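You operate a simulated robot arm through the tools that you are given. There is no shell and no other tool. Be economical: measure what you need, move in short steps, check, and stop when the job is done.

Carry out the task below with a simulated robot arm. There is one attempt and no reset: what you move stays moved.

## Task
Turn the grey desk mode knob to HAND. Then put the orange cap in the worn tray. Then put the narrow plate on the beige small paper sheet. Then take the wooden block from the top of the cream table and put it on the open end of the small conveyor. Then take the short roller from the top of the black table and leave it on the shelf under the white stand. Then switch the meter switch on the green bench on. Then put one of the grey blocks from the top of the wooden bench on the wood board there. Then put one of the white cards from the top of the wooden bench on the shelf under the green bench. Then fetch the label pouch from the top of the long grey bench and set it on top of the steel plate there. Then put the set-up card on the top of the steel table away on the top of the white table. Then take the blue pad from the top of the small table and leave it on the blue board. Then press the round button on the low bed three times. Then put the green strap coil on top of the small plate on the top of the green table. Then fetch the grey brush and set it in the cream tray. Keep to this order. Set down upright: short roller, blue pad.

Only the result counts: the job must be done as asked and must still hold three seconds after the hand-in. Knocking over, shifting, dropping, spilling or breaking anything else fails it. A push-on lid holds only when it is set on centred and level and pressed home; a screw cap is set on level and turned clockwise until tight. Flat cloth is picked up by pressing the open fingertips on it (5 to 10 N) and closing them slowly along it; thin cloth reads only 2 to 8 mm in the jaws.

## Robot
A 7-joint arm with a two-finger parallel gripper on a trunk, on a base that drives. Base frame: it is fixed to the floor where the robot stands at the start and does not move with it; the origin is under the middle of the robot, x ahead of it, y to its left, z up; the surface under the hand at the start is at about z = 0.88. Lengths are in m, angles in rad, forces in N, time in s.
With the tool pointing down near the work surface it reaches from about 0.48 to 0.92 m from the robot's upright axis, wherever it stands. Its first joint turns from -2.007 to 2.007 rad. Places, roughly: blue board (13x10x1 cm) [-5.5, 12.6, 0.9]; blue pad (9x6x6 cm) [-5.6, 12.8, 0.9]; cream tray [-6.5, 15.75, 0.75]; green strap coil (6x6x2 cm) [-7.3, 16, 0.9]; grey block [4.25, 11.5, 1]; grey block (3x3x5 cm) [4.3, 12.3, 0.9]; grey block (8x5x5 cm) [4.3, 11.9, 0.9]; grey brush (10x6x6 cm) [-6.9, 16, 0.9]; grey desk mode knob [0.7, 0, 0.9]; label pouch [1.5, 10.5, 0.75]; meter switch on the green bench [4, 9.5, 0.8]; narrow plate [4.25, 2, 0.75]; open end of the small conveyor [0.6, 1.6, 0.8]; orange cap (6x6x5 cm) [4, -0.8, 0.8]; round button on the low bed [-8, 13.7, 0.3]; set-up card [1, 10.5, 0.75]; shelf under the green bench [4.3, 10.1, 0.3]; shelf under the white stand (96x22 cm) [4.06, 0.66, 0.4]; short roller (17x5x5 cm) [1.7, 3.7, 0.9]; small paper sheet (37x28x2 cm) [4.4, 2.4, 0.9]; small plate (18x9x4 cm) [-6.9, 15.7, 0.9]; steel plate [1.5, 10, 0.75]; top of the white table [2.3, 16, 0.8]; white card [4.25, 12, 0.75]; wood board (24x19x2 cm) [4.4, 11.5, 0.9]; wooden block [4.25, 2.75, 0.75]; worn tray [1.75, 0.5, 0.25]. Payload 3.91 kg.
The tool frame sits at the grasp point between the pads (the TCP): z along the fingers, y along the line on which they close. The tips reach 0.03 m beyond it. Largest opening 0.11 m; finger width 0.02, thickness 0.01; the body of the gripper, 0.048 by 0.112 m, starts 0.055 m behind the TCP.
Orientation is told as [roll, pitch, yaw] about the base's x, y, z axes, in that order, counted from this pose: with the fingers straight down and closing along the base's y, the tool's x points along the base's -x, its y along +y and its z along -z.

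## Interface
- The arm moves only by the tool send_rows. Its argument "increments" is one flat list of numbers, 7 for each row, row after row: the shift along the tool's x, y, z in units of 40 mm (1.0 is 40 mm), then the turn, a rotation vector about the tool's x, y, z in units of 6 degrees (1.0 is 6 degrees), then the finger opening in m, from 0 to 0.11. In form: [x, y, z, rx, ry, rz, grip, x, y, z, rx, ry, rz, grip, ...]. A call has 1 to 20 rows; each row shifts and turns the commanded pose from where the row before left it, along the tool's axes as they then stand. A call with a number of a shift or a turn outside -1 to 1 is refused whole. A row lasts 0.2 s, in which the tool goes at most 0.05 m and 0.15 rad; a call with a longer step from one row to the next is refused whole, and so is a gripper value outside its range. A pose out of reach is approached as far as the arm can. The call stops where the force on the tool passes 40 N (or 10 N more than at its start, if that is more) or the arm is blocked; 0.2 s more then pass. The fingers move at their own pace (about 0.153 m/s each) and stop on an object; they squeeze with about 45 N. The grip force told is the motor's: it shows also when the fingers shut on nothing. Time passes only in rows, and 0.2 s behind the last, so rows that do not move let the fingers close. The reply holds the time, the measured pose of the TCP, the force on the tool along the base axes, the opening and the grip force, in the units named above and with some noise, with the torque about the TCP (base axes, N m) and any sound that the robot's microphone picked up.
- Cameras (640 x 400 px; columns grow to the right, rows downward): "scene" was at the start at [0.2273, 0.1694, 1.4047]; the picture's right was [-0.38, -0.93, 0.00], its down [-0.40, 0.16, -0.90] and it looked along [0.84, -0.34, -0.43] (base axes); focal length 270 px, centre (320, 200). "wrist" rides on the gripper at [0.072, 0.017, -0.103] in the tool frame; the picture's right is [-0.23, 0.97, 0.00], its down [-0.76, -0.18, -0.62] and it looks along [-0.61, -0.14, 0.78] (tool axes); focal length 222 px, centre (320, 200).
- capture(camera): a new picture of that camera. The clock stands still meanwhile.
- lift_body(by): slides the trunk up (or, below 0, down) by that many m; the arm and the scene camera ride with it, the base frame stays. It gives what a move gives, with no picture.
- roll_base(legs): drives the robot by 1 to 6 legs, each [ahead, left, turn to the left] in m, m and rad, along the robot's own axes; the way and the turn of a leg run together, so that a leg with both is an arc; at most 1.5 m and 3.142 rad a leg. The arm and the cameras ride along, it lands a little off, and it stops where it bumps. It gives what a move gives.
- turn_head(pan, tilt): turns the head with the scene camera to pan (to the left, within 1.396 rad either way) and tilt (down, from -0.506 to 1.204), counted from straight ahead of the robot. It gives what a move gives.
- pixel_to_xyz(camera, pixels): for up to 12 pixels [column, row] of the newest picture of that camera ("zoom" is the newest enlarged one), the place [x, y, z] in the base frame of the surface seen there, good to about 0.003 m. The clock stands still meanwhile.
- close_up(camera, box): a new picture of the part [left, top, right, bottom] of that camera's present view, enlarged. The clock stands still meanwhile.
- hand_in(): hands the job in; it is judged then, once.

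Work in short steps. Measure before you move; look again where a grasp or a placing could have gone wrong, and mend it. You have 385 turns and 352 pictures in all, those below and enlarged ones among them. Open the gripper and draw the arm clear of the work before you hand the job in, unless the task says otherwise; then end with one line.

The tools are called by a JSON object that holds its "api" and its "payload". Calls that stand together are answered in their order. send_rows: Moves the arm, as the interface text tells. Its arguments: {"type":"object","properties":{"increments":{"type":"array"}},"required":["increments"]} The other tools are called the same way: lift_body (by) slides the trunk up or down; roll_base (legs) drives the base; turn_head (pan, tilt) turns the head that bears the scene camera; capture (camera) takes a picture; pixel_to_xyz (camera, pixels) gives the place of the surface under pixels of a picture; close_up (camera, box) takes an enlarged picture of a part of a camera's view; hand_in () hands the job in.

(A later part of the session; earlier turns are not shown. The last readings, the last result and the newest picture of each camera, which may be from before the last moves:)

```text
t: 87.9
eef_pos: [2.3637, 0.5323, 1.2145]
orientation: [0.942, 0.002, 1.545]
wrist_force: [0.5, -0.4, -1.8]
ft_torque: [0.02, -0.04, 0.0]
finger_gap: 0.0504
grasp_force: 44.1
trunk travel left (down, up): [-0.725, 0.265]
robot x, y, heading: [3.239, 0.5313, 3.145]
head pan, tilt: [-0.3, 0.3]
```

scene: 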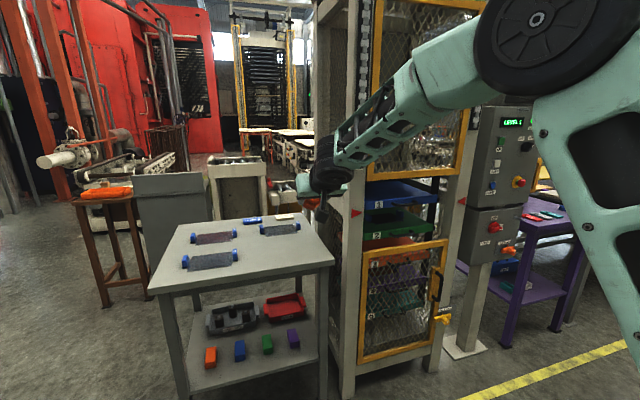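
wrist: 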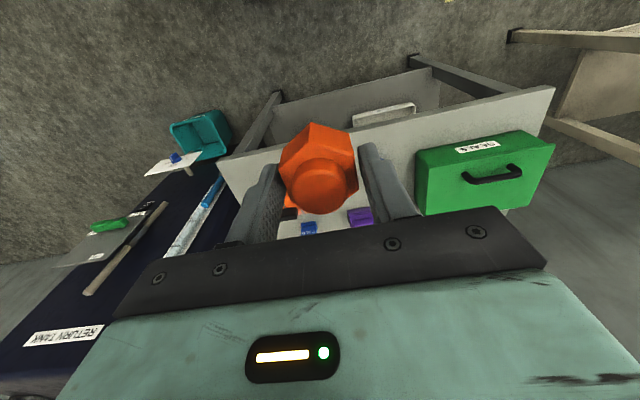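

The first 90° worked. I continue the other 90°.

{"api": "send_rows", "payload": {"increments": [0, 0, 0, 0, 0, 1, 0.03, 0, 0, 0, 0, 0, 1, 0.03, 0, 0, 0, 0, 0, 1, 0.03, 0, 0, 0, 0, 0, 1, 0.03, 0, 0, 0, 0, 0, 1, 0.03, 0, 0, 0, 0, 0, 1, 0.03, 0, 0, 0, 0, 0, 1, 0.03, 0, 0, 0, 0, 0, 1, 0.03, 0, 0, 0, 0, 0, 1, 0.03, 0, 0, 0, 0, 0, 1, 0.03, 0, 0, 0, 0, 0, 1, 0.03, 0, 0, 0, 0, 0, 1, 0.03, 0, 0, 0, 0, 0, 1, 0.03, 0, 0, 0, 0, 0, 1, 0.03, 0, 0, 0, 0, 0, 1, 0.03]}}

{"api": "capture", "payload": {"camera": "scene"}}

{"api": "capture", "payload": {"camera": "wrist"}}

```text
t: 91.1
eef_pos: [2.3648, 0.5336, 1.2139]
orientation: [0.0, 0.94, -0.026]
wrist_force: [0.2, 0.2, -2.1]
ft_torque: [-0.02, 0.01, 0.02]
finger_gap: 0.0505
grasp_force: 44.6
trunk travel left (down, up): [-0.725, 0.265]
robot x, y, heading: [3.2359, 0.5305, 3.143]
head pan, tilt: [-0.3, 0.3]
```

```text
319 pictures are left
```

scene: 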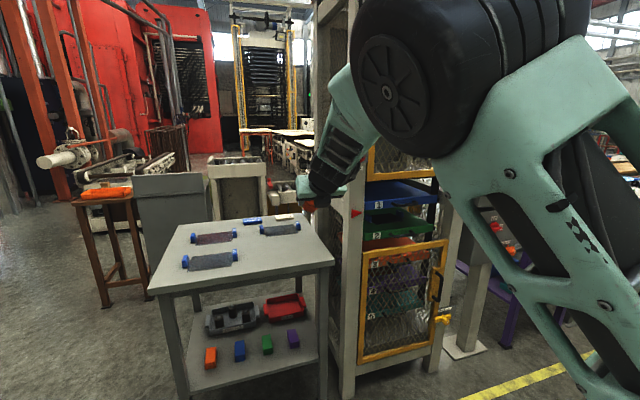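

```text
318 pictures are left
```

wrist: 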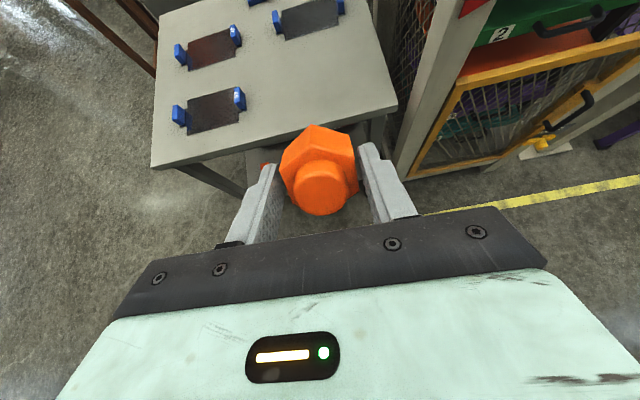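

The flip worked with the camera now on top. I measure the arm's points in this configuration.

{"api": "pixel_to_xyz", "payload": {"camera": "scene", "pixels": [[365, 40], [345, 80], [320, 160], [390, 90], [480, 120], [420, 10], [330, 120], [580, 300]]}}

```text
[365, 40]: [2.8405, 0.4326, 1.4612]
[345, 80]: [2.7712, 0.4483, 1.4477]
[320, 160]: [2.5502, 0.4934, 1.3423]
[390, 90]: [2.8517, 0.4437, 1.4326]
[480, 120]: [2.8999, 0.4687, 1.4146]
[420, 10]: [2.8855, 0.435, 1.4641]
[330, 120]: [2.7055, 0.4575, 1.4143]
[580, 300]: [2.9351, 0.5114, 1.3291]
```

Geometry fits under the table. I lower the trunk by 0.72 m out here, with the tool ~0.3 m off the table edge.

{"api": "lift_body", "payload": {"by": -0.72}}

{"api": "capture", "payload": {"camera": "scene"}}

{"api": "capture", "payload": {"camera": "wrist"}}

```text
refused: -0.72 is not a number from -0.4 to 0.4
```

```text
317 pictures are left
```

scene: 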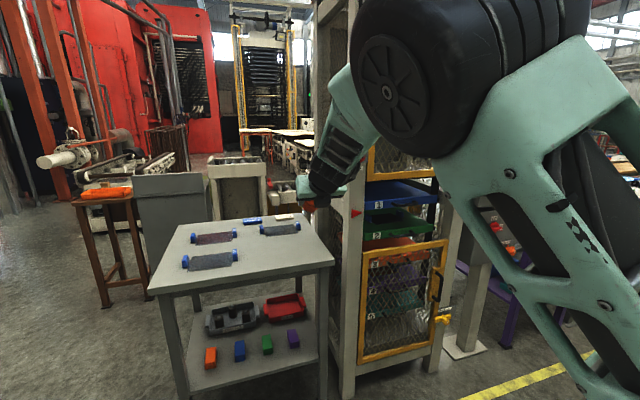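

```text
316 pictures are left
```

wrist: 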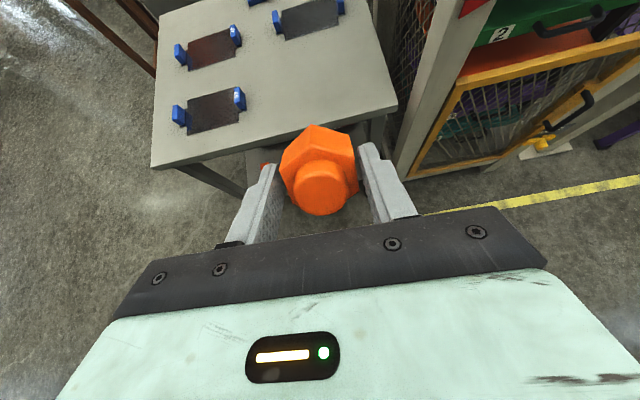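

The limit is 0.4 per call, so I lower in two steps.

{"api": "lift_body", "payload": {"by": -0.38}}

{"api": "lift_body", "payload": {"by": -0.34}}

{"api": "turn_head", "payload": {"pan": -0.1, "tilt": 0.15}}

{"api": "capture", "payload": {"camera": "scene"}}

{"api": "capture", "payload": {"camera": "wrist"}}

```text
t: 94.8
eef_pos: [2.3642, 0.5342, 0.8345]
orientation: [-0.001, 0.942, -0.025]
wrist_force: [-0.6, 0.1, -1.6]
ft_torque: [0.01, -0.04, 0.01]
finger_gap: 0.05
grasp_force: 45.3
trunk travel left (down, up): [-0.345, 0.645]
robot x, y, heading: [3.2345, 0.533, 3.142]
head pan, tilt: [-0.3, 0.3]
```

```text
t: 98.1
eef_pos: [2.3643, 0.5335, 0.4942]
orientation: [0.001, 0.942, -0.025]
wrist_force: [-0.5, 0.0, -1.5]
ft_torque: [-0.05, -0.05, 0.02]
finger_gap: 0.0507
grasp_force: 45.4
trunk travel left (down, up): [-0.005, 0.985]
robot x, y, heading: [3.2359, 0.531, 3.142]
head pan, tilt: [-0.3, 0.3]
```

```text
t: 98.8
eef_pos: [2.3647, 0.5343, 0.4945]
orientation: [0.0, 0.941, -0.024]
wrist_force: [-0.2, -0.1, -1.9]
ft_torque: [0.0, 0.0, 0.0]
finger_gap: 0.0505
grasp_force: 44.8
trunk travel left (down, up): [-0.005, 0.985]
robot x, y, heading: [3.236, 0.5302, 3.141]
head pan, tilt: [-0.099, 0.15]
```

```text
315 pictures are left
```

scene: 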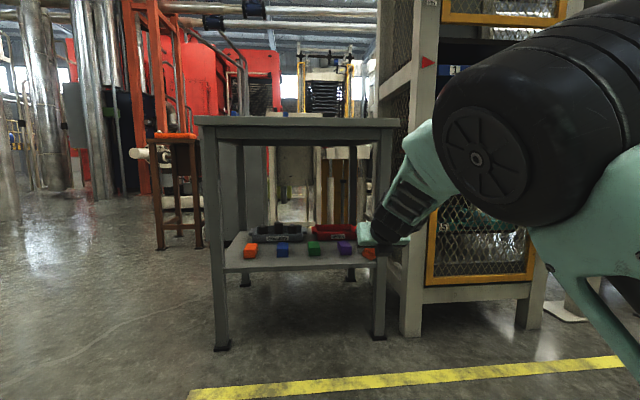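

```text
314 pictures are left
```

wrist: 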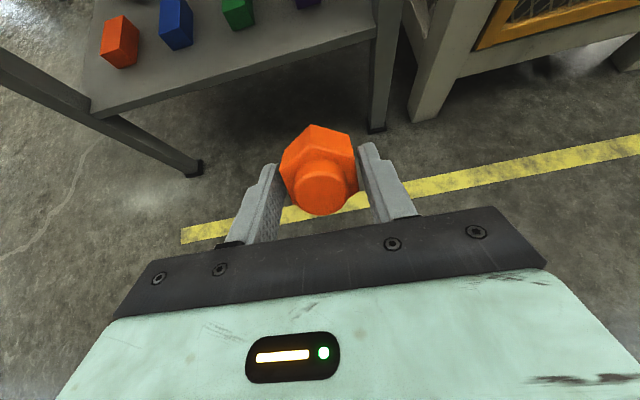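

I lower the tool ~0.055 m with the arm, then drive in the first 0.45 m.

{"api": "send_rows", "payload": {"increments": [-0.545, 0, 0.4, 0, 0, 0, 0.03, -0.545, 0, 0.4, 0, 0, 0, 0.03]}}

{"api": "roll_base", "payload": {"legs": [[0.4, 0, 0]]}}

{"api": "capture", "payload": {"camera": "scene"}}

{"api": "capture", "payload": {"camera": "wrist"}}

```text
t: 99.4
eef_pos: [2.3629, 0.534, 0.4407]
orientation: [0.0, 0.942, -0.027]
wrist_force: [-0.9, -0.6, -2.1]
ft_torque: [0.03, -0.02, -0.03]
finger_gap: 0.0503
grasp_force: 44.7
trunk travel left (down, up): [-0.005, 0.985]
robot x, y, heading: [3.2327, 0.5286, 3.145]
head pan, tilt: [-0.099, 0.15]
```

```text
t: 101.9
eef_pos: [1.9655, 0.5376, 0.4417]
orientation: [0.001, 0.943, -0.028]
wrist_force: [0.1, 0.1, -1.0]
ft_torque: [-0.04, -0.07, -0.04]
finger_gap: 0.0503
grasp_force: 45.4
trunk travel left (down, up): [-0.005, 0.985]
robot x, y, heading: [2.8402, 0.5283, 3.136]
head pan, tilt: [-0.099, 0.15]
```

```text
313 pictures are left
```

scene: 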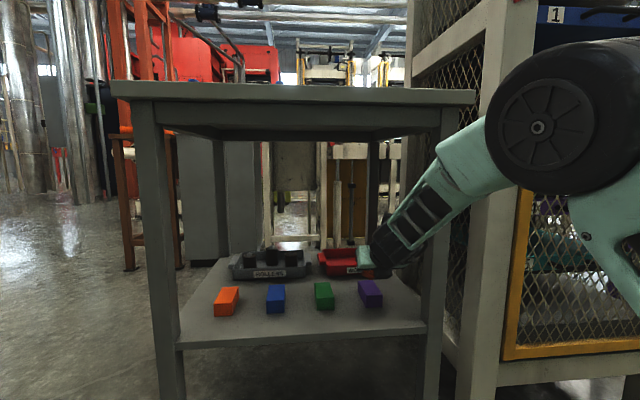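

```text
312 pictures are left
```

wrist: 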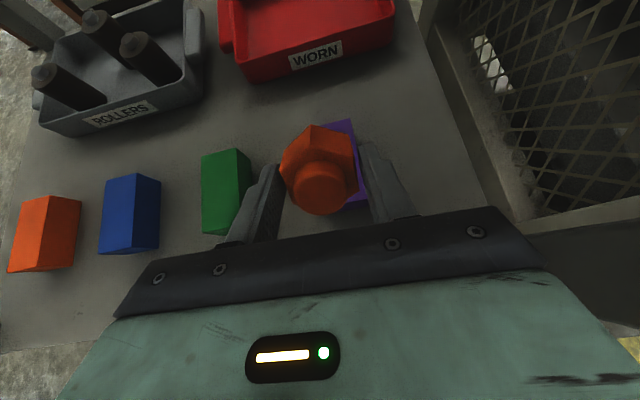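

The tool is entering cleanly. I measure the red tray and the lower items from the wrist view.

{"api": "pixel_to_xyz", "payload": {"camera": "wrist", "pixels": [[250, 70], [395, 30], [310, 45], [300, 30], [316, 55], [245, 10], [350, 10], [345, 130], [500, 200]]}}

{"api": "pixel_to_xyz", "payload": {"camera": "scene", "pixels": [[440, 105], [430, 115], [470, 90], [427, 330], [537, 127], [540, 55], [430, 190], [320, 252], [405, 250]]}}

```text
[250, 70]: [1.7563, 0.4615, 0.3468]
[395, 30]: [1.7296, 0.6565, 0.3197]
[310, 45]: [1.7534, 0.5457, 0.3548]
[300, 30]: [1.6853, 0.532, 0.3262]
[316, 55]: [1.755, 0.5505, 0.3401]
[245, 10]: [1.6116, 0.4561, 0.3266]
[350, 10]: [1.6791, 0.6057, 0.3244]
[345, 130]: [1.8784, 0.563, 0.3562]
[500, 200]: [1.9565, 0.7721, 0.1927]
```

```text
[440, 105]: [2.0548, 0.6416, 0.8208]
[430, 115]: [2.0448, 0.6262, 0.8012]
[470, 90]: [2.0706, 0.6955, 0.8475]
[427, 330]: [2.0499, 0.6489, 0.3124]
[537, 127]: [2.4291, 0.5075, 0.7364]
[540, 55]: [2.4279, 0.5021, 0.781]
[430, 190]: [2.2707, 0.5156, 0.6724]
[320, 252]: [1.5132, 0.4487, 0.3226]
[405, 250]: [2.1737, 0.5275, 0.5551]
```

Elbow top is near the apron height, so I stretch the arm forward 0.08 m (which lowers the elbow) and shift y to the tray centre 0.55, then check the elbow.

{"api": "send_rows", "payload": {"increments": [0.59, 0.15, 0.808, 0, 0, 0, 0.03, 0.59, 0.15, 0.808, 0, 0, 0, 0.03]}}

{"api": "capture", "payload": {"camera": "scene"}}

{"api": "pixel_to_xyz", "payload": {"camera": "scene", "pixels": [[537, 130], [500, 110], [540, 60], [470, 150], [430, 190], [400, 215]]}}

```text
t: 102.5
eef_pos: [1.8849, 0.5517, 0.4407]
orientation: [0.0, 0.943, -0.028]
wrist_force: [-0.1, 0.4, -2.0]
ft_torque: [0.01, -0.05, 0.0]
finger_gap: 0.0506
grasp_force: 45.2
trunk travel left (down, up): [-0.005, 0.985]
robot x, y, heading: [2.8402, 0.5273, 3.138]
head pan, tilt: [-0.099, 0.15]
```

```text
311 pictures are left
```

scene: 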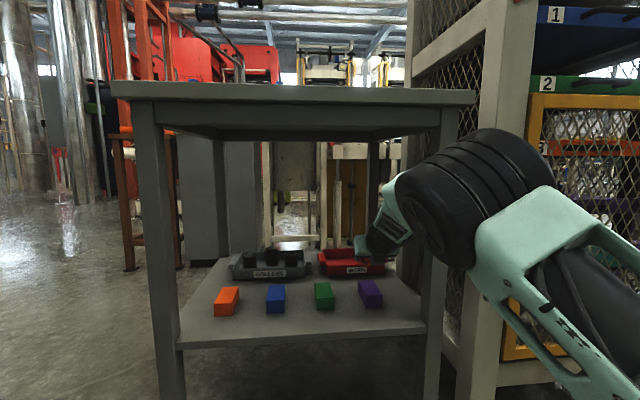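

```text
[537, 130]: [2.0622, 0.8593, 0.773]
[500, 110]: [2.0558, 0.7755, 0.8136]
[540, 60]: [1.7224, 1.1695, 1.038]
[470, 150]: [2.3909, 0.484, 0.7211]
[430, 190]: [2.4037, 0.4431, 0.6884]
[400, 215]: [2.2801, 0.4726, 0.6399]
```

The elbow dropped to ~z 0.70 and will stay outside the table. I drive ahead the remaining 0.195 m.

{"api": "roll_base", "payload": {"legs": [[0.195, 0, 0]]}}

{"api": "capture", "payload": {"camera": "wrist"}}

{"api": "capture", "payload": {"camera": "scene"}}

```text
t: 104.0
eef_pos: [1.6969, 0.5519, 0.441]
orientation: [0.0, 0.942, -0.028]
wrist_force: [0.4, 0.0, -1.9]
ft_torque: [-0.01, -0.03, 0.01]
finger_gap: 0.0503
grasp_force: 45.4
trunk travel left (down, up): [-0.005, 0.985]
robot x, y, heading: [2.6537, 0.5295, 3.139]
head pan, tilt: [-0.099, 0.15]
```

```text
310 pictures are left
```

wrist: 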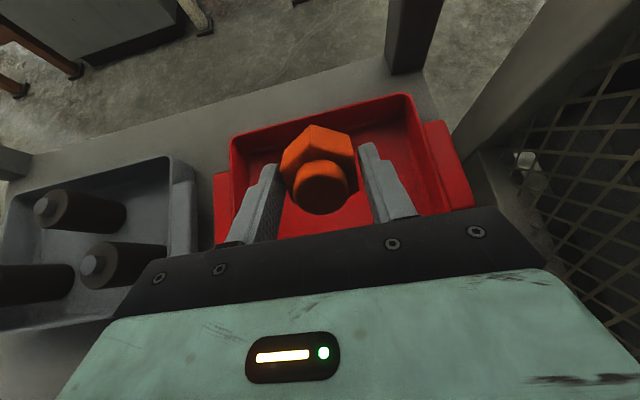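

```text
309 pictures are left
```

scene: 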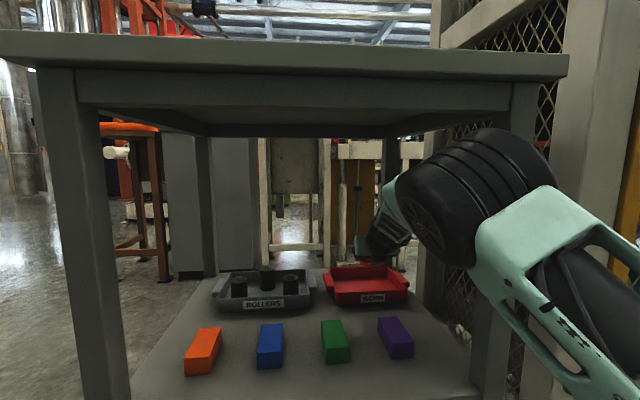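

The cap is over the tray. I lower it ~0.06 m to the floor.

{"api": "send_rows", "payload": {"increments": [-0.4, 0, 0.295, 0, 0, 0, 0.03, -0.4, 0, 0.295, 0, 0, 0, 0.03, -0.2, 0, 0.147, 0, 0, 0, 0.03, -0.2, 0, 0.147, 0, 0, 0, 0.03]}}

{"api": "capture", "payload": {"camera": "scene"}}

```text
t: 105.0
eef_pos: [1.6979, 0.5506, 0.3805]
orientation: [0.0, 0.945, -0.028]
wrist_force: [0.7, 0.2, -2.5]
ft_torque: [-0.01, -0.07, -0.07]
finger_gap: 0.0504
grasp_force: 44.8
trunk travel left (down, up): [-0.005, 0.985]
robot x, y, heading: [2.6533, 0.5362, 3.138]
head pan, tilt: [-0.099, 0.15]
```

```text
308 pictures are left
```

scene: 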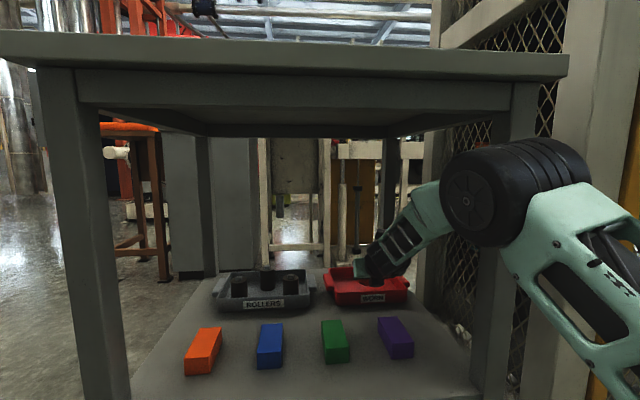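

No contact yet. I go down a little more in 3 mm steps.

{"api": "send_rows", "payload": {"increments": [-0.06, 0, 0.044, 0, 0, 0, 0.03, -0.06, 0, 0.044, 0, 0, 0, 0.03, -0.06, 0, 0.044, 0, 0, 0, 0.03, 0, 0, 0, 0, 0, 0, 0.03]}}

```text
t: 106.0
eef_pos: [1.6971, 0.5516, 0.3721]
orientation: [0.001, 0.944, -0.028]
wrist_force: [-0.9, -0.3, -2.4]
ft_torque: [0.02, -0.05, 0.0]
finger_gap: 0.0502
grasp_force: 45.3
trunk travel left (down, up): [-0.005, 0.985]
robot x, y, heading: [2.6532, 0.5302, 3.14]
head pan, tilt: [-0.099, 0.15]
```

{"api": "send_rows", "payload": {"increments": [-0.06, 0, 0.044, 0, 0, 0, 0.03, -0.06, 0, 0.044, 0, 0, 0, 0.03, 0, 0, 0, 0, 0, 0, 0.03]}}

{"api": "capture", "payload": {"camera": "wrist"}}

```text
t: 106.8
eef_pos: [1.6967, 0.5528, 0.3703]
orientation: [0.0, 0.951, -0.03]
wrist_force: [0.1, -0.3, 20.8]
ft_torque: [-0.01, 0.33, -0.01]
finger_gap: 0.0503
grasp_force: 45.3
trunk travel left (down, up): [-0.005, 0.985]
robot x, y, heading: [2.6523, 0.5334, 3.139]
head pan, tilt: [-0.099, 0.15]
```

```text
307 pictures are left
```

wrist: 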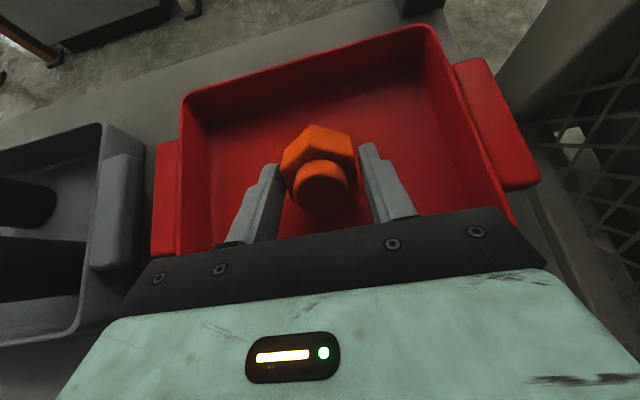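

The cap touches the tray floor (21 N). I reduce the tilt by 12° so it tips onto its base, then open slowly.

{"api": "send_rows", "payload": {"increments": [0.06, 0, -0.045, 0, -1, 0, 0.03, 0.05, 0, -0.04, 0, -1, 0, 0.03, 0, 0, 0, 0, 0, 0, 0.03, 0, 0, 0, 0, 0, 0, 0.056, 0, 0, 0, 0, 0, 0, 0.07, 0, 0, 0, 0, 0, 0, 0.08]}}

{"api": "capture", "payload": {"camera": "wrist"}}

```text
t: 108.4
eef_pos: [1.703, 0.519, 0.3805]
orientation: [0.003, 0.797, 0.004]
wrist_force: [0.0, 0.4, 0.1]
ft_torque: [0.04, 0.04, -0.01]
finger_gap: 0.0799
grasp_force: 0.0
out of reach, approached as far as the arm can: row 1
trunk travel left (down, up): [-0.005, 0.985]
robot x, y, heading: [2.6533, 0.5287, 3.142]
head pan, tilt: [-0.099, 0.15]
stopped in row 6: the arm was blocked; the commanded pose is now the measured one
```

```text
306 pictures are left
```

wrist: 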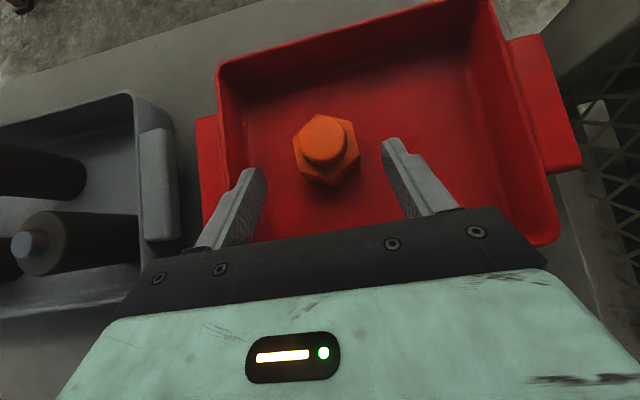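

The cap stands upright in the tray. The arm reported blocked, so I check the scene before withdrawing.

{"api": "capture", "payload": {"camera": "scene"}}

```text
305 pictures are left
```

scene: 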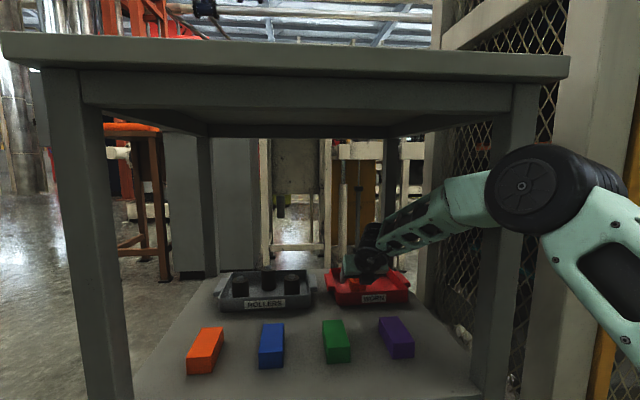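

{"api": "pixel_to_xyz", "payload": {"camera": "scene", "pixels": [[520, 185], [470, 195], [440, 205], [400, 230], [375, 260], [510, 300], [500, 95], [100, 62], [40, 40], [560, 62]]}}

```text
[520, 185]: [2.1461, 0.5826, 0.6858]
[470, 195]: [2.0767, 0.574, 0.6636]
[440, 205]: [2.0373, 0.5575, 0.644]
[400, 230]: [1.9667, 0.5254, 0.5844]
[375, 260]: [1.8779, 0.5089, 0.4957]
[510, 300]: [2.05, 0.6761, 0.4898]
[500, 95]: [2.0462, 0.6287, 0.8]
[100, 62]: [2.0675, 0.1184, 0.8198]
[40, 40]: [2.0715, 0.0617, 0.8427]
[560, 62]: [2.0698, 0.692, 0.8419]
```

The elbow sits beside the right leg; the table is unmoved. I raise the open fingers out of the tray while restoring the earlier pitch.

{"api": "send_rows", "payload": {"increments": [0.18, 0, -0.17, 0, 0, 0, 0.09, 0.2, 0, -0.17, 0, 0.5, 0, 0.09, 0.22, 0, -0.16, 0, 0.5, 0, 0.09, 0.24, 0, -0.15, 0, 0.5, 0, 0.09, 0.24, 0, -0.15, 0, 0.5, 0, 0.09]}}

{"api": "capture", "payload": {"camera": "scene"}}

{"api": "capture", "payload": {"camera": "wrist"}}

```text
t: 109.6
eef_pos: [1.6999, 0.5262, 0.4326]
orientation: [0.006, 1.005, -0.001]
wrist_force: [0.2, -0.2, 0.0]
ft_torque: [-0.01, 0.02, 0.04]
finger_gap: 0.0899
grasp_force: 0.0
trunk travel left (down, up): [-0.005, 0.985]
robot x, y, heading: [2.6546, 0.5304, 3.142]
head pan, tilt: [-0.099, 0.15]
```

```text
304 pictures are left
```

scene: 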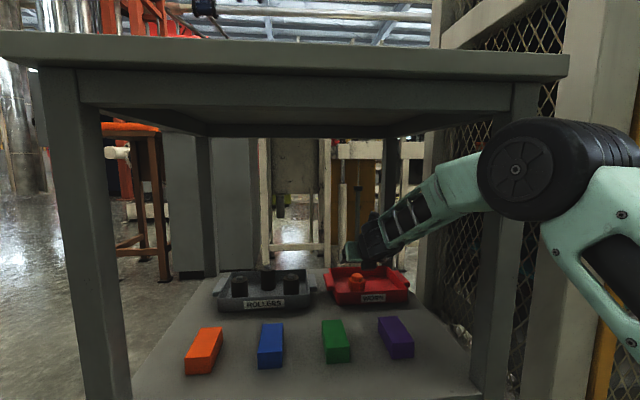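

```text
303 pictures are left
```

wrist: 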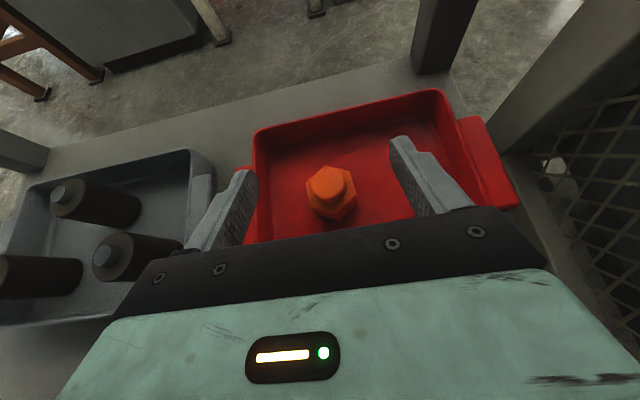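

The cap is in the WORN tray and the hand is clear. I back out.

{"api": "roll_base", "payload": {"legs": [[-0.62, 0, 0]]}}

{"api": "capture", "payload": {"camera": "scene"}}

```text
t: 113.1
eef_pos: [2.3241, 0.5226, 0.4322]
orientation: [0.005, 1.004, -0.002]
wrist_force: [0.4, 1.4, -0.3]
ft_torque: [0.03, 0.02, -0.03]
finger_gap: 0.0901
grasp_force: 0.0
trunk travel left (down, up): [-0.005, 0.985]
robot x, y, heading: [3.2811, 0.5288, 3.134]
head pan, tilt: [-0.099, 0.15]
```

```text
302 pictures are left
```

scene: 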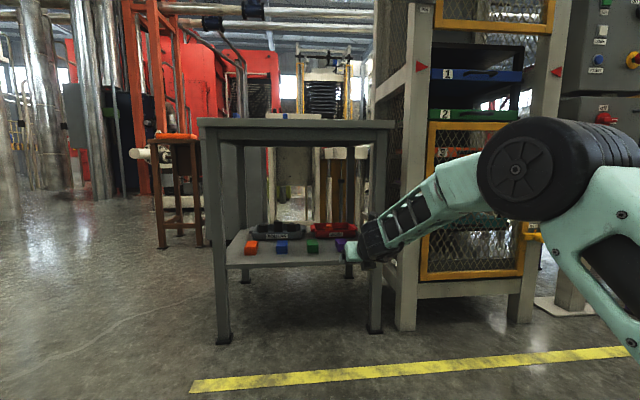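

Next I raise the trunk and bring the arm back to the compact straight-down pose.

{"api": "lift_body", "payload": {"by": 0.38}}

{"api": "lift_body", "payload": {"by": 0.34}}

{"api": "send_rows", "payload": {"increments": [-0.54, 0, -0.84, 0, 0, 0, 0.09, -0.54, 0, -0.84, 0, 0, 0, 0.09, -0.54, 0, -0.84, 0, 0, 0, 0.09, -0.54, 0, -0.84, 0, 0, 0, 0.09, -0.54, 0, -0.84, 0, 0, 0, 0.09, 0, 0, 0, 0, -0.96, 0, 0.09, 0, 0, 0, 0, -0.96, 0, 0.09, 0, 0, 0, 0, -0.96, 0, 0.09, 0, 0, 0, 0, -0.96, 0, 0.09, 0, 0, 0, 0, -0.96, 0, 0.09, 0, 0, 0, 0, -0.96, 0, 0.09, 0, 0, 0, 0, -0.96, 0, 0.09, 0, 0, 0, 0, -0.96, 0, 0.09, 0, 0, 0, 0, -0.96, 0, 0.09, 0, 0, 0, 0, -0.96, 0, 0.09]}}

```text
t: 116.8
eef_pos: [2.3236, 0.5239, 0.8121]
orientation: [0.005, 1.005, -0.002]
wrist_force: [-0.2, 0.5, -0.4]
ft_torque: [-0.01, 0.02, -0.06]
finger_gap: 0.0899
grasp_force: 0.0
trunk travel left (down, up): [-0.385, 0.605]
robot x, y, heading: [3.2782, 0.5262, 3.137]
head pan, tilt: [-0.099, 0.15]
```

```text
t: 120.1
eef_pos: [2.324, 0.5231, 1.1517]
orientation: [0.006, 1.004, -0.004]
wrist_force: [0.4, 0.0, 0.5]
ft_torque: [0.01, 0.01, 0.02]
finger_gap: 0.09
grasp_force: 0.0
trunk travel left (down, up): [-0.725, 0.265]
robot x, y, heading: [3.2749, 0.5277, 3.129]
head pan, tilt: [-0.099, 0.15]
```

```text
t: 123.3
eef_pos: [2.5255, 0.5228, 1.1506]
orientation: [0.004, -0.003, -0.008]
wrist_force: [0.5, -0.1, -0.7]
ft_torque: [0.02, 0.01, 0.03]
finger_gap: 0.0898
grasp_force: 0.1
trunk travel left (down, up): [-0.725, 0.265]
robot x, y, heading: [3.2764, 0.5233, 3.134]
head pan, tilt: [-0.099, 0.15]
```

Now I undo the 180° turn.

{"api": "send_rows", "payload": {"increments": [0, 0, -0.07, 0, 0, -1, 0.09, 0, 0, -0.07, 0, 0, -1, 0.09, 0, 0, -0.07, 0, 0, -1, 0.09, 0, 0, -0.07, 0, 0, -1, 0.09, 0, 0, -0.07, 0, 0, -1, 0.09, 0, 0, -0.07, 0, 0, -1, 0.09, 0, 0, -0.07, 0, 0, -1, 0.09, 0, 0, -0.07, 0, 0, -1, 0.09, 0, 0, -0.07, 0, 0, -1, 0.09, 0, 0, -0.07, 0, 0, -1, 0.09, 0, 0, -0.07, 0, 0, -1, 0.09, 0, 0, -0.07, 0, 0, -1, 0.09, 0, 0, -0.07, 0, 0, -1, 0.09, 0, 0, -0.07, 0, 0, -1, 0.09, 0, 0, -0.07, 0, 0, -1, 0.09]}}

{"api": "send_rows", "payload": {"increments": [0, 0, 0, 0, 0, -1, 0.09, 0, 0, 0, 0, 0, -1, 0.09, 0, 0, 0, 0, 0, -1, 0.09, 0, 0, 0, 0, 0, -1, 0.09, 0, 0, 0, 0, 0, -1, 0.09, 0, 0, 0, 0, 0, -1, 0.09, 0, 0, 0, 0, 0, -1, 0.09, 0, 0, 0, 0, 0, -1, 0.09, 0, 0, 0, 0, 0, -1, 0.09, 0, 0, 0, 0, 0, -1, 0.09, 0, 0, 0, 0, 0, -1, 0.09, 0, 0, 0, 0, 0, -1, 0.09, 0, 0, 0, 0, 0, -1, 0.09, 0, 0, 0, 0, 0, -1, 0.09, 0, 0, 0, 0, 0, -1, 0.09, 1, 0, 0, 0, 0, 0, 0.09, 1, 0, 0, 0, 0, 0, 0.09, 1, 0, 0, 0, 0, 0, 0.09, 1, 0, 0, 0, 0, 0, 0.09, 1, 0, 0, 0, 0, 0, 0.09]}}

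{"api": "turn_head", "payload": {"pan": -1.2, "tilt": 0.3}}

{"api": "capture", "payload": {"camera": "scene"}}

```text
t: 126.5
eef_pos: [2.5243, 0.5226, 1.1931]
orientation: [0.0, -0.004, 1.565]
wrist_force: [0.0, 0.1, 0.7]
ft_torque: [0.02, 0.04, 0.01]
finger_gap: 0.09
grasp_force: 0.0
trunk travel left (down, up): [-0.725, 0.265]
robot x, y, heading: [3.2767, 0.5257, 3.139]
head pan, tilt: [-0.099, 0.15]
```

```text
t: 130.7
eef_pos: [2.7254, 0.5216, 1.1936]
orientation: [-0.003, 0.0, 3.134]
wrist_force: [0.6, 0.1, -0.1]
ft_torque: [0.0, 0.0, 0.01]
finger_gap: 0.0901
grasp_force: 0.0
trunk travel left (down, up): [-0.725, 0.265]
robot x, y, heading: [3.2763, 0.5291, 3.138]
head pan, tilt: [-0.099, 0.15]
```

```text
t: 132.1
eef_pos: [2.7249, 0.5217, 1.1932]
orientation: [-0.003, 0.001, 3.135]
wrist_force: [-0.9, -0.5, 0.9]
ft_torque: [-0.03, 0.04, 0.01]
finger_gap: 0.09
grasp_force: 0.1
trunk travel left (down, up): [-0.725, 0.265]
robot x, y, heading: [3.2784, 0.5303, 3.134]
head pan, tilt: [-1.201, 0.3]
```

```text
301 pictures are left
```

scene: 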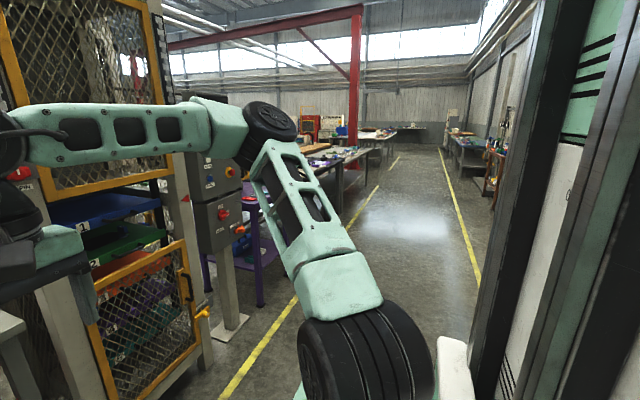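

Now I turn toward +y, drive up the aisle to y≈2.15 and face +x toward the cream table.

{"api": "roll_base", "payload": {"legs": [[0.1, 0, 0], [0, 0, -1.57], [1.5, 0, 0], [0.15, 0, 0], [0, 0, -1.57]]}}

{"api": "turn_head", "payload": {"pan": 0.0, "tilt": 0.4}}

{"api": "capture", "payload": {"camera": "scene"}}

```text
t: 148.9
eef_pos: [3.7096, 2.2006, 1.1931]
orientation: [-0.003, 0.001, 0.001]
wrist_force: [-0.2, 0.4, -0.5]
ft_torque: [-0.01, 0.04, 0.02]
finger_gap: 0.0899
grasp_force: 0.1
trunk travel left (down, up): [-0.725, 0.265]
robot x, y, heading: [3.158, 2.1903, 0.004]
head pan, tilt: [-1.201, 0.3]
```

```text
t: 150.3
eef_pos: [3.7092, 2.2006, 1.1935]
orientation: [-0.004, -0.001, 0.004]
wrist_force: [0.2, 0.6, 0.5]
ft_torque: [-0.02, 0.03, 0.02]
finger_gap: 0.09
grasp_force: 0.0
trunk travel left (down, up): [-0.725, 0.265]
robot x, y, heading: [3.1572, 2.1866, 0.008]
head pan, tilt: [0.0, 0.4]
```

```text
300 pictures are left
```

scene: 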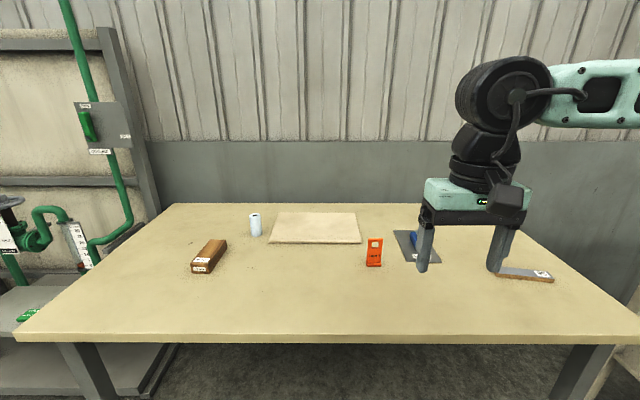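

The paper sheet is at (315,228) and the wooden block at (208,256). Thin items at (415,245) and (525,275) could be the narrow plate. I enlarge them.

{"api": "close_up", "payload": {"camera": "scene", "box": [360, 220, 580, 300]}}

{"api": "capture", "payload": {"camera": "wrist"}}

{"api": "pixel_to_xyz", "payload": {"camera": "scene", "pixels": [[300, 242], [352, 240], [275, 215], [357, 215], [525, 276], [415, 250], [375, 250], [208, 255], [255, 222], [320, 335], [315, 228]]}}

```text
2.91 times, centred on (470, 260) of scene
```

zoom: 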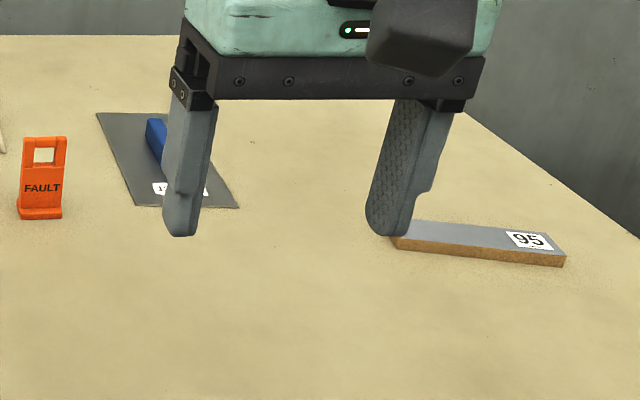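

```text
298 pictures are left
```

wrist: 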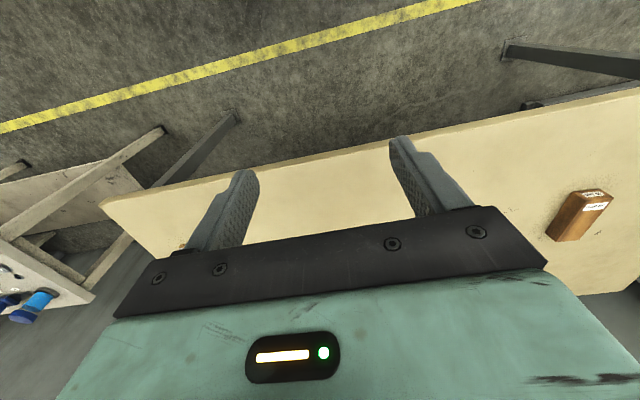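

```text
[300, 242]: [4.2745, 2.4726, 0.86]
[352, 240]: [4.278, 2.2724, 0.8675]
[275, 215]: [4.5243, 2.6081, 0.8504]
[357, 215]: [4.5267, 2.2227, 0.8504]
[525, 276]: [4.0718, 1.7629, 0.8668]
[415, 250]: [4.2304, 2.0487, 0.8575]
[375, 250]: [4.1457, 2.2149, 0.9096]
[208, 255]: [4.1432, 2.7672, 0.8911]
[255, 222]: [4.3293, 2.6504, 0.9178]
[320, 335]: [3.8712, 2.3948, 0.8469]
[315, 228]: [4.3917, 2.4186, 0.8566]
```

By its coordinates the narrow plate is the item at (4.23, 2.05), partly hidden by a finger. I move the hand over there to see it from the wrist.

{"api": "send_rows", "payload": {"increments": [-0.9, -0.6, 0, 0, 0, 0, 0.09, -0.9, -0.6, 0, 0, 0, 0, 0.09, -0.9, -0.6, 0, 0, 0, 0, 0.09, -0.9, -0.6, 0, 0, 0, 0, 0.09, -0.9, -0.6, 0, 0, 0, 0, 0.09, -0.9, -0.6, 0, 0, 0, 0, 0.09, -0.9, -0.2, 0, 0, 0, 0, 0.09, -0.9, 0, 0, 0, 0, 0, 0.09, -0.9, 0, 0, 0, 0, 0, 0.09]}}

{"api": "capture", "payload": {"camera": "wrist"}}

{"api": "capture", "payload": {"camera": "scene"}}

```text
t: 152.3
eef_pos: [4.0346, 2.0485, 1.1922]
orientation: [-0.002, 0.001, 0.004]
wrist_force: [-0.4, -0.8, 0.5]
ft_torque: [0.05, -0.02, 0.0]
finger_gap: 0.0899
grasp_force: 0.1
trunk travel left (down, up): [-0.725, 0.265]
robot x, y, heading: [3.1559, 2.1897, 0.003]
head pan, tilt: [0.0, 0.4]
```

```text
297 pictures are left
```

wrist: 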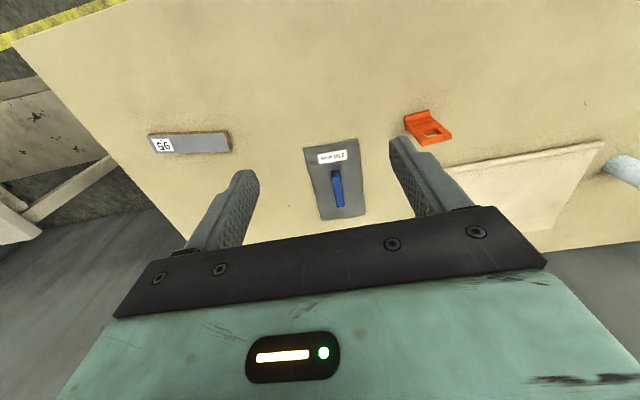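

```text
296 pictures are left
```

scene: 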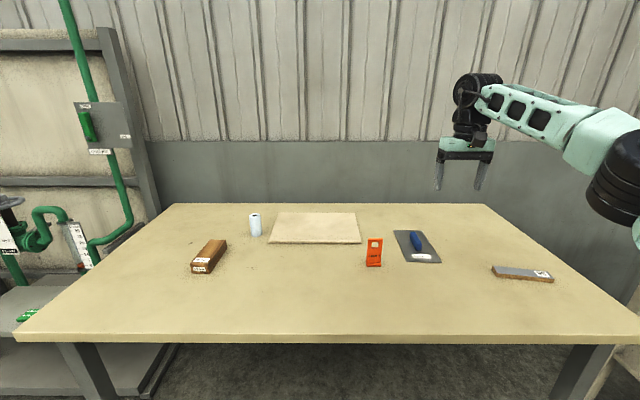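

I zoom on the dark plate to read its label and shape.

{"api": "close_up", "payload": {"camera": "wrist", "box": [270, 120, 420, 230]}}

{"api": "close_up", "payload": {"camera": "scene", "box": [380, 220, 460, 270]}}

{"api": "pixel_to_xyz", "payload": {"camera": "zoom", "pixels": [[110, 85], [350, 80], [480, 325], [225, 330], [275, 130], [310, 230], [258, 85], [300, 260], [330, 270], [150, 200], [390, 180], [260, 150]]}}

```text
3.64 times, centred on (345, 175) of wrist
```

zoom: 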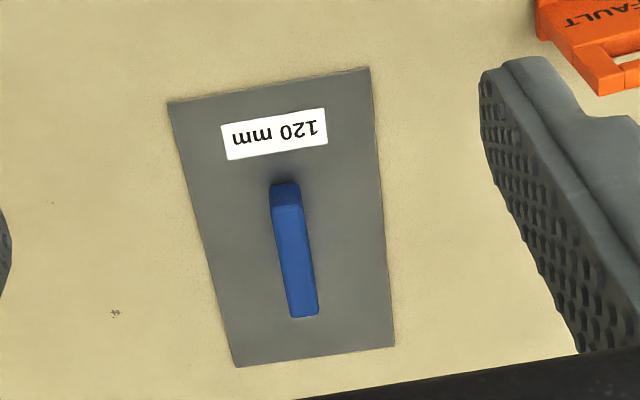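

```text
8.00 times, centred on (420, 245) of scene
```

zoom: 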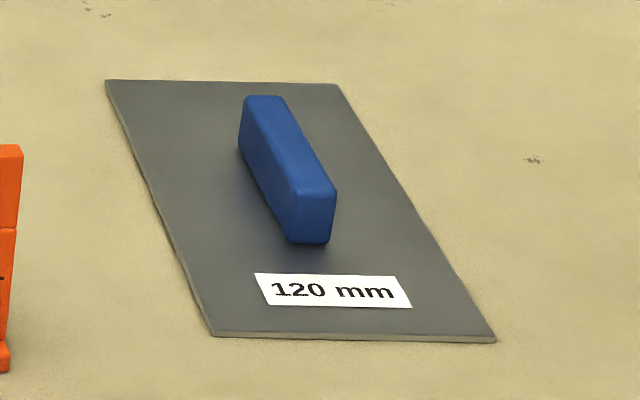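

```text
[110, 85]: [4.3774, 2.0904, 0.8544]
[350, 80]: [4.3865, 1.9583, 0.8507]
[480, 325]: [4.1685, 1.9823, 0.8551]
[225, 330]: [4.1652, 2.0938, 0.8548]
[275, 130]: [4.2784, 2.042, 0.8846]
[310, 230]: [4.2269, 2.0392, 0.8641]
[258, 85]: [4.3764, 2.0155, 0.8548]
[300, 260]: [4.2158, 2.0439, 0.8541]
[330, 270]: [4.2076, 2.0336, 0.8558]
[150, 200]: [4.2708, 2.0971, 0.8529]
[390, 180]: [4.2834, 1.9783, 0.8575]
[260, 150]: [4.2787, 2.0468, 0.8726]
```

It's a 120 mm wide plate with a blue handle, and it sits at the given place. I need to get closer, so I look straight down to see how far the robot's base extends.

{"api": "turn_head", "payload": {"pan": 0.0, "tilt": 1.2}}

{"api": "capture", "payload": {"camera": "scene"}}

{"api": "pixel_to_xyz", "payload": {"camera": "scene", "pixels": [[320, 100], [320, 200], [320, 300], [320, 350], [320, 390], [200, 350], [450, 350]]}}

```text
t: 153.4
eef_pos: [4.0339, 2.0498, 1.1917]
orientation: [-0.004, 0.0, 0.005]
wrist_force: [0.4, 0.0, -0.2]
ft_torque: [-0.01, -0.05, 0.02]
finger_gap: 0.0901
grasp_force: 0.0
trunk travel left (down, up): [-0.725, 0.265]
robot x, y, heading: [3.1558, 2.1863, 0.009]
head pan, tilt: [0.0, 1.201]
```

```text
293 pictures are left
```

scene: 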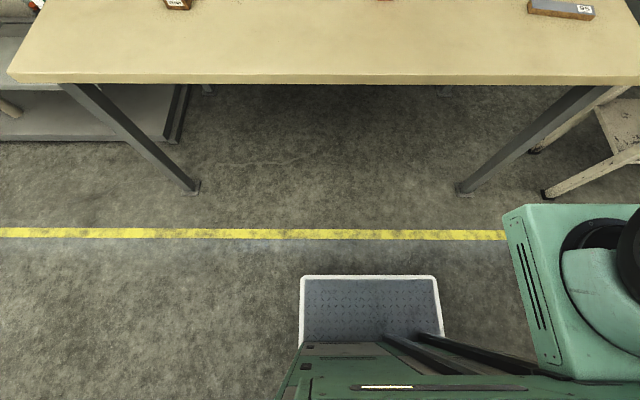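

```text
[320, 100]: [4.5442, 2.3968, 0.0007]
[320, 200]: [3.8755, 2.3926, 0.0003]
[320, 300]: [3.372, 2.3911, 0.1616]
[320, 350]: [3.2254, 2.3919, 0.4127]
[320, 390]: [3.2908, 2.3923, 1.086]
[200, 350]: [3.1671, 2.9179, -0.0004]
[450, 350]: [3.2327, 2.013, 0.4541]
```

{"api": "pixel_to_xyz", "payload": {"camera": "scene", "pixels": [[370, 278], [370, 285], [520, 215], [600, 215], [560, 350], [430, 345], [310, 345], [520, 385], [300, 375], [190, 185], [462, 187]]}}

```text
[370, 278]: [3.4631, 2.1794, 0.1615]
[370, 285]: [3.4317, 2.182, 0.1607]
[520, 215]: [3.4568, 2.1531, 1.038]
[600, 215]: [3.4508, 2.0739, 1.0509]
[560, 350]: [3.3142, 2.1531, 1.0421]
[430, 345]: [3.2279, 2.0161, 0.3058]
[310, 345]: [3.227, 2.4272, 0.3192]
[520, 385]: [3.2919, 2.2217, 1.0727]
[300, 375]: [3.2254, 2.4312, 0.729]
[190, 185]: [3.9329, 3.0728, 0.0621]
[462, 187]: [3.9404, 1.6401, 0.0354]
```

The base front is 0.31 m ahead of the axis but only 0.16 m high, so it passes under the table. I drive ahead 0.38 m to x≈3.54.

{"api": "roll_base", "payload": {"legs": [[0.38, 0, 0]]}}

{"api": "turn_head", "payload": {"pan": 0.0, "tilt": 0.6}}

{"api": "capture", "payload": {"camera": "scene"}}

```text
t: 155.8
eef_pos: [4.4139, 2.0416, 1.1916]
orientation: [-0.004, 0.002, -0.006]
wrist_force: [-0.6, -0.4, 0.6]
ft_torque: [0.0, 0.01, 0.03]
finger_gap: 0.09
grasp_force: 0.0
trunk travel left (down, up): [-0.725, 0.265]
robot x, y, heading: [3.5361, 2.1914, -0.005]
head pan, tilt: [0.0, 1.201]
```

```text
t: 156.8
eef_pos: [4.4128, 2.0431, 1.1919]
orientation: [-0.004, 0.0, -0.007]
wrist_force: [0.7, -0.6, -0.4]
ft_torque: [-0.02, 0.02, 0.02]
finger_gap: 0.0901
grasp_force: 0.1
trunk travel left (down, up): [-0.725, 0.265]
robot x, y, heading: [3.5353, 2.1876, -0.004]
head pan, tilt: [0.0, 0.6]
```

```text
292 pictures are left
```

scene: 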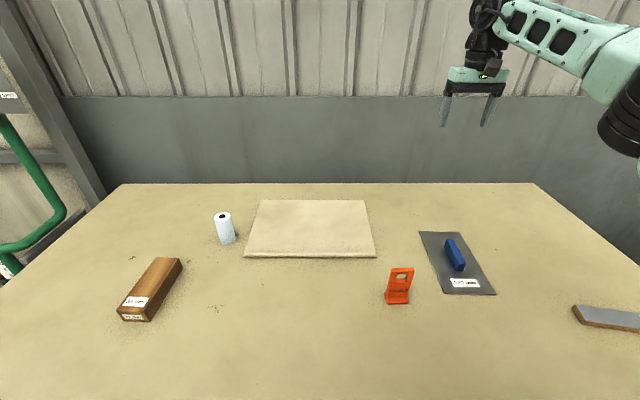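

I zoom on the plate's handle for accurate coordinates, and measure the sheet.

{"api": "pixel_to_xyz", "payload": {"camera": "scene", "pixels": [[310, 228], [262, 253], [360, 253], [268, 203], [358, 203], [310, 256], [310, 262]]}}

{"api": "close_up", "payload": {"camera": "scene", "box": [410, 220, 506, 300]}}

{"api": "pixel_to_xyz", "payload": {"camera": "zoom", "pixels": [[265, 140], [330, 300], [300, 220], [250, 250], [330, 330], [240, 140], [290, 130], [350, 290]]}}

```text
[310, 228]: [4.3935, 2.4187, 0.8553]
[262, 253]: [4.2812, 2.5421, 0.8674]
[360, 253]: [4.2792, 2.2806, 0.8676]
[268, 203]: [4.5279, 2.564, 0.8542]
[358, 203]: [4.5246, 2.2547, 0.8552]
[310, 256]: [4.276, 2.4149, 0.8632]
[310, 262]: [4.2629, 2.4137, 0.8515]
```

```text
5.00 times, centred on (458, 260) of scene
```

zoom: 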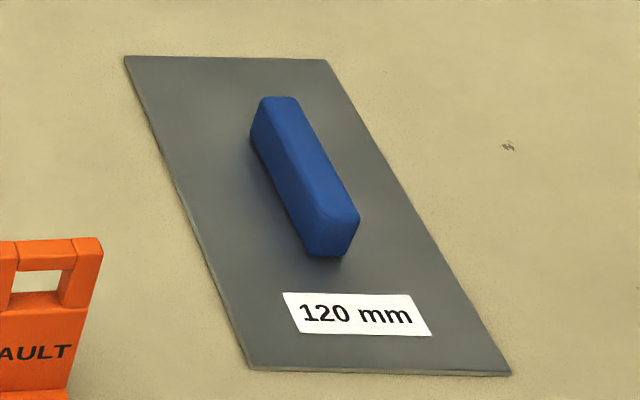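

```text
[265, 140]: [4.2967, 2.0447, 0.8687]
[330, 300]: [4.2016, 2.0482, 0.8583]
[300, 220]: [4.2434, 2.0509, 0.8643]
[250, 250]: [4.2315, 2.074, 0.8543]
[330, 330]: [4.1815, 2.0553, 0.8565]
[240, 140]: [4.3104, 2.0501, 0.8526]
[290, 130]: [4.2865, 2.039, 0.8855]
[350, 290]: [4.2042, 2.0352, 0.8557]
```

The handle is centred near (4.265, 2.038), top at z≈0.886, along x. I move above it with fingers at 0.06.

{"api": "send_rows", "payload": {"increments": [0.617, -0.01, 0.95, 0, 0, 0, 0.06, 0.617, -0.01, 0.95, 0, 0, 0, 0.06, 0.617, -0.01, 0.95, 0, 0, 0, 0.06, 0.617, -0.01, 0.95, 0, 0, 0, 0.06, 0.617, -0.01, 0.95, 0, 0, 0, 0.06, 0.617, -0.01, 0.95, 0, 0, 0, 0.06]}}

{"api": "capture", "payload": {"camera": "wrist"}}

{"api": "pixel_to_xyz", "payload": {"camera": "wrist", "pixels": [[320, 150], [320, 120], [325, 180], [310, 140], [335, 140]]}}

```text
t: 158.2
eef_pos: [4.2625, 2.0399, 0.9687]
orientation: [-0.002, 0.001, -0.008]
wrist_force: [0.8, 0.4, -0.6]
ft_torque: [0.03, 0.0, 0.01]
finger_gap: 0.0598
grasp_force: 0.0
trunk travel left (down, up): [-0.725, 0.265]
robot x, y, heading: [3.5377, 2.1881, -0.009]
head pan, tilt: [0.0, 0.6]
```

```text
290 pictures are left
```

wrist: 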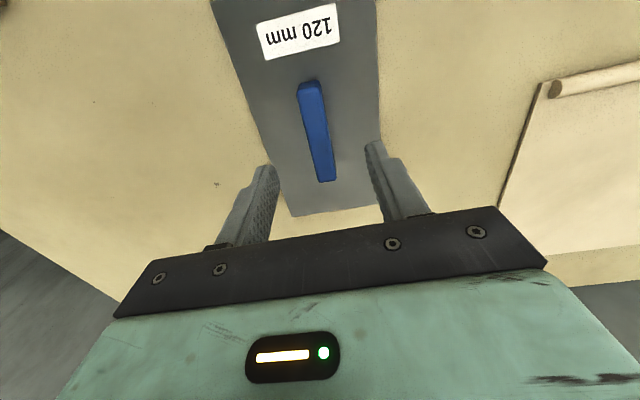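

```text
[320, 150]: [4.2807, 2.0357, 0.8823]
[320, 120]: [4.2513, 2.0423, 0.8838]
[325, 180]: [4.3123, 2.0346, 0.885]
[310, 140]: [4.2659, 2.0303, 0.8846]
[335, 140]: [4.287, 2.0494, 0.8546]
```

Aligned. I descend to z≈0.89 and grip the handle.

{"api": "send_rows", "payload": {"increments": [-0.1, -0.04, 0.9, 0, 0, 0, 0.06, 0, 0, 0.9, 0, 0, 0, 0.06, 0, 0, 0.15, 0, 0, 0, 0.06, 0, 0, 0, 0, 0, 0, 0.01, 0, 0, 0, 0, 0, 0, 0.01, 0, 0, 0, 0, 0, 0, 0.01]}}

```text
t: 159.6
eef_pos: [4.2674, 2.039, 0.8865]
orientation: [-0.002, -0.001, -0.007]
wrist_force: [-0.2, 0.0, 0.5]
ft_torque: [0.06, -0.23, -0.06]
finger_gap: 0.0198
grasp_force: 45.0
trunk travel left (down, up): [-0.725, 0.265]
robot x, y, heading: [3.5373, 2.1887, -0.007]
head pan, tilt: [0.0, 0.6]
```

Gripped. I lift 0.1 m and carry it over the sheet centre (4.41, 2.42).

{"api": "send_rows", "payload": {"increments": [0, 0, -0.8, 0, 0, 0, 0.01, 0, 0, -0.9, 0, 0, 0, 0.01, 0, 0, -0.8, 0, 0, 0, 0.01, -0.35, 0.952, 0, 0, 0, 0, 0.01, -0.35, 0.952, 0, 0, 0, 0, 0.01, -0.35, 0.952, 0, 0, 0, 0, 0.01, -0.35, 0.952, 0, 0, 0, 0, 0.01, -0.35, 0.952, 0, 0, 0, 0, 0.01, -0.35, 0.952, 0, 0, 0, 0, 0.01, -0.35, 0.952, 0, 0, 0, 0, 0.01, -0.35, 0.952, 0, 0, 0, 0, 0.01, -0.35, 0.952, 0, 0, 0, 0, 0.01, -0.35, 0.952, 0, 0, 0, 0, 0.01]}}

{"api": "capture", "payload": {"camera": "scene"}}

```text
t: 162.4
eef_pos: [4.3978, 2.3988, 0.9849]
orientation: [-0.005, 0.001, -0.003]
wrist_force: [-0.9, 1.3, -3.3]
ft_torque: [-0.05, -0.05, 0.01]
finger_gap: 0.0198
grasp_force: 45.1
out of reach, approached as far as the arm can: row 13
trunk travel left (down, up): [-0.725, 0.265]
robot x, y, heading: [3.5348, 2.1908, -0.006]
head pan, tilt: [0.0, 0.6]
```

```text
289 pictures are left
```

scene: 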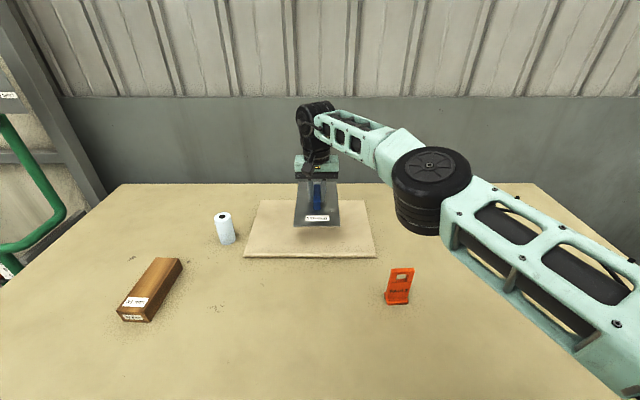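

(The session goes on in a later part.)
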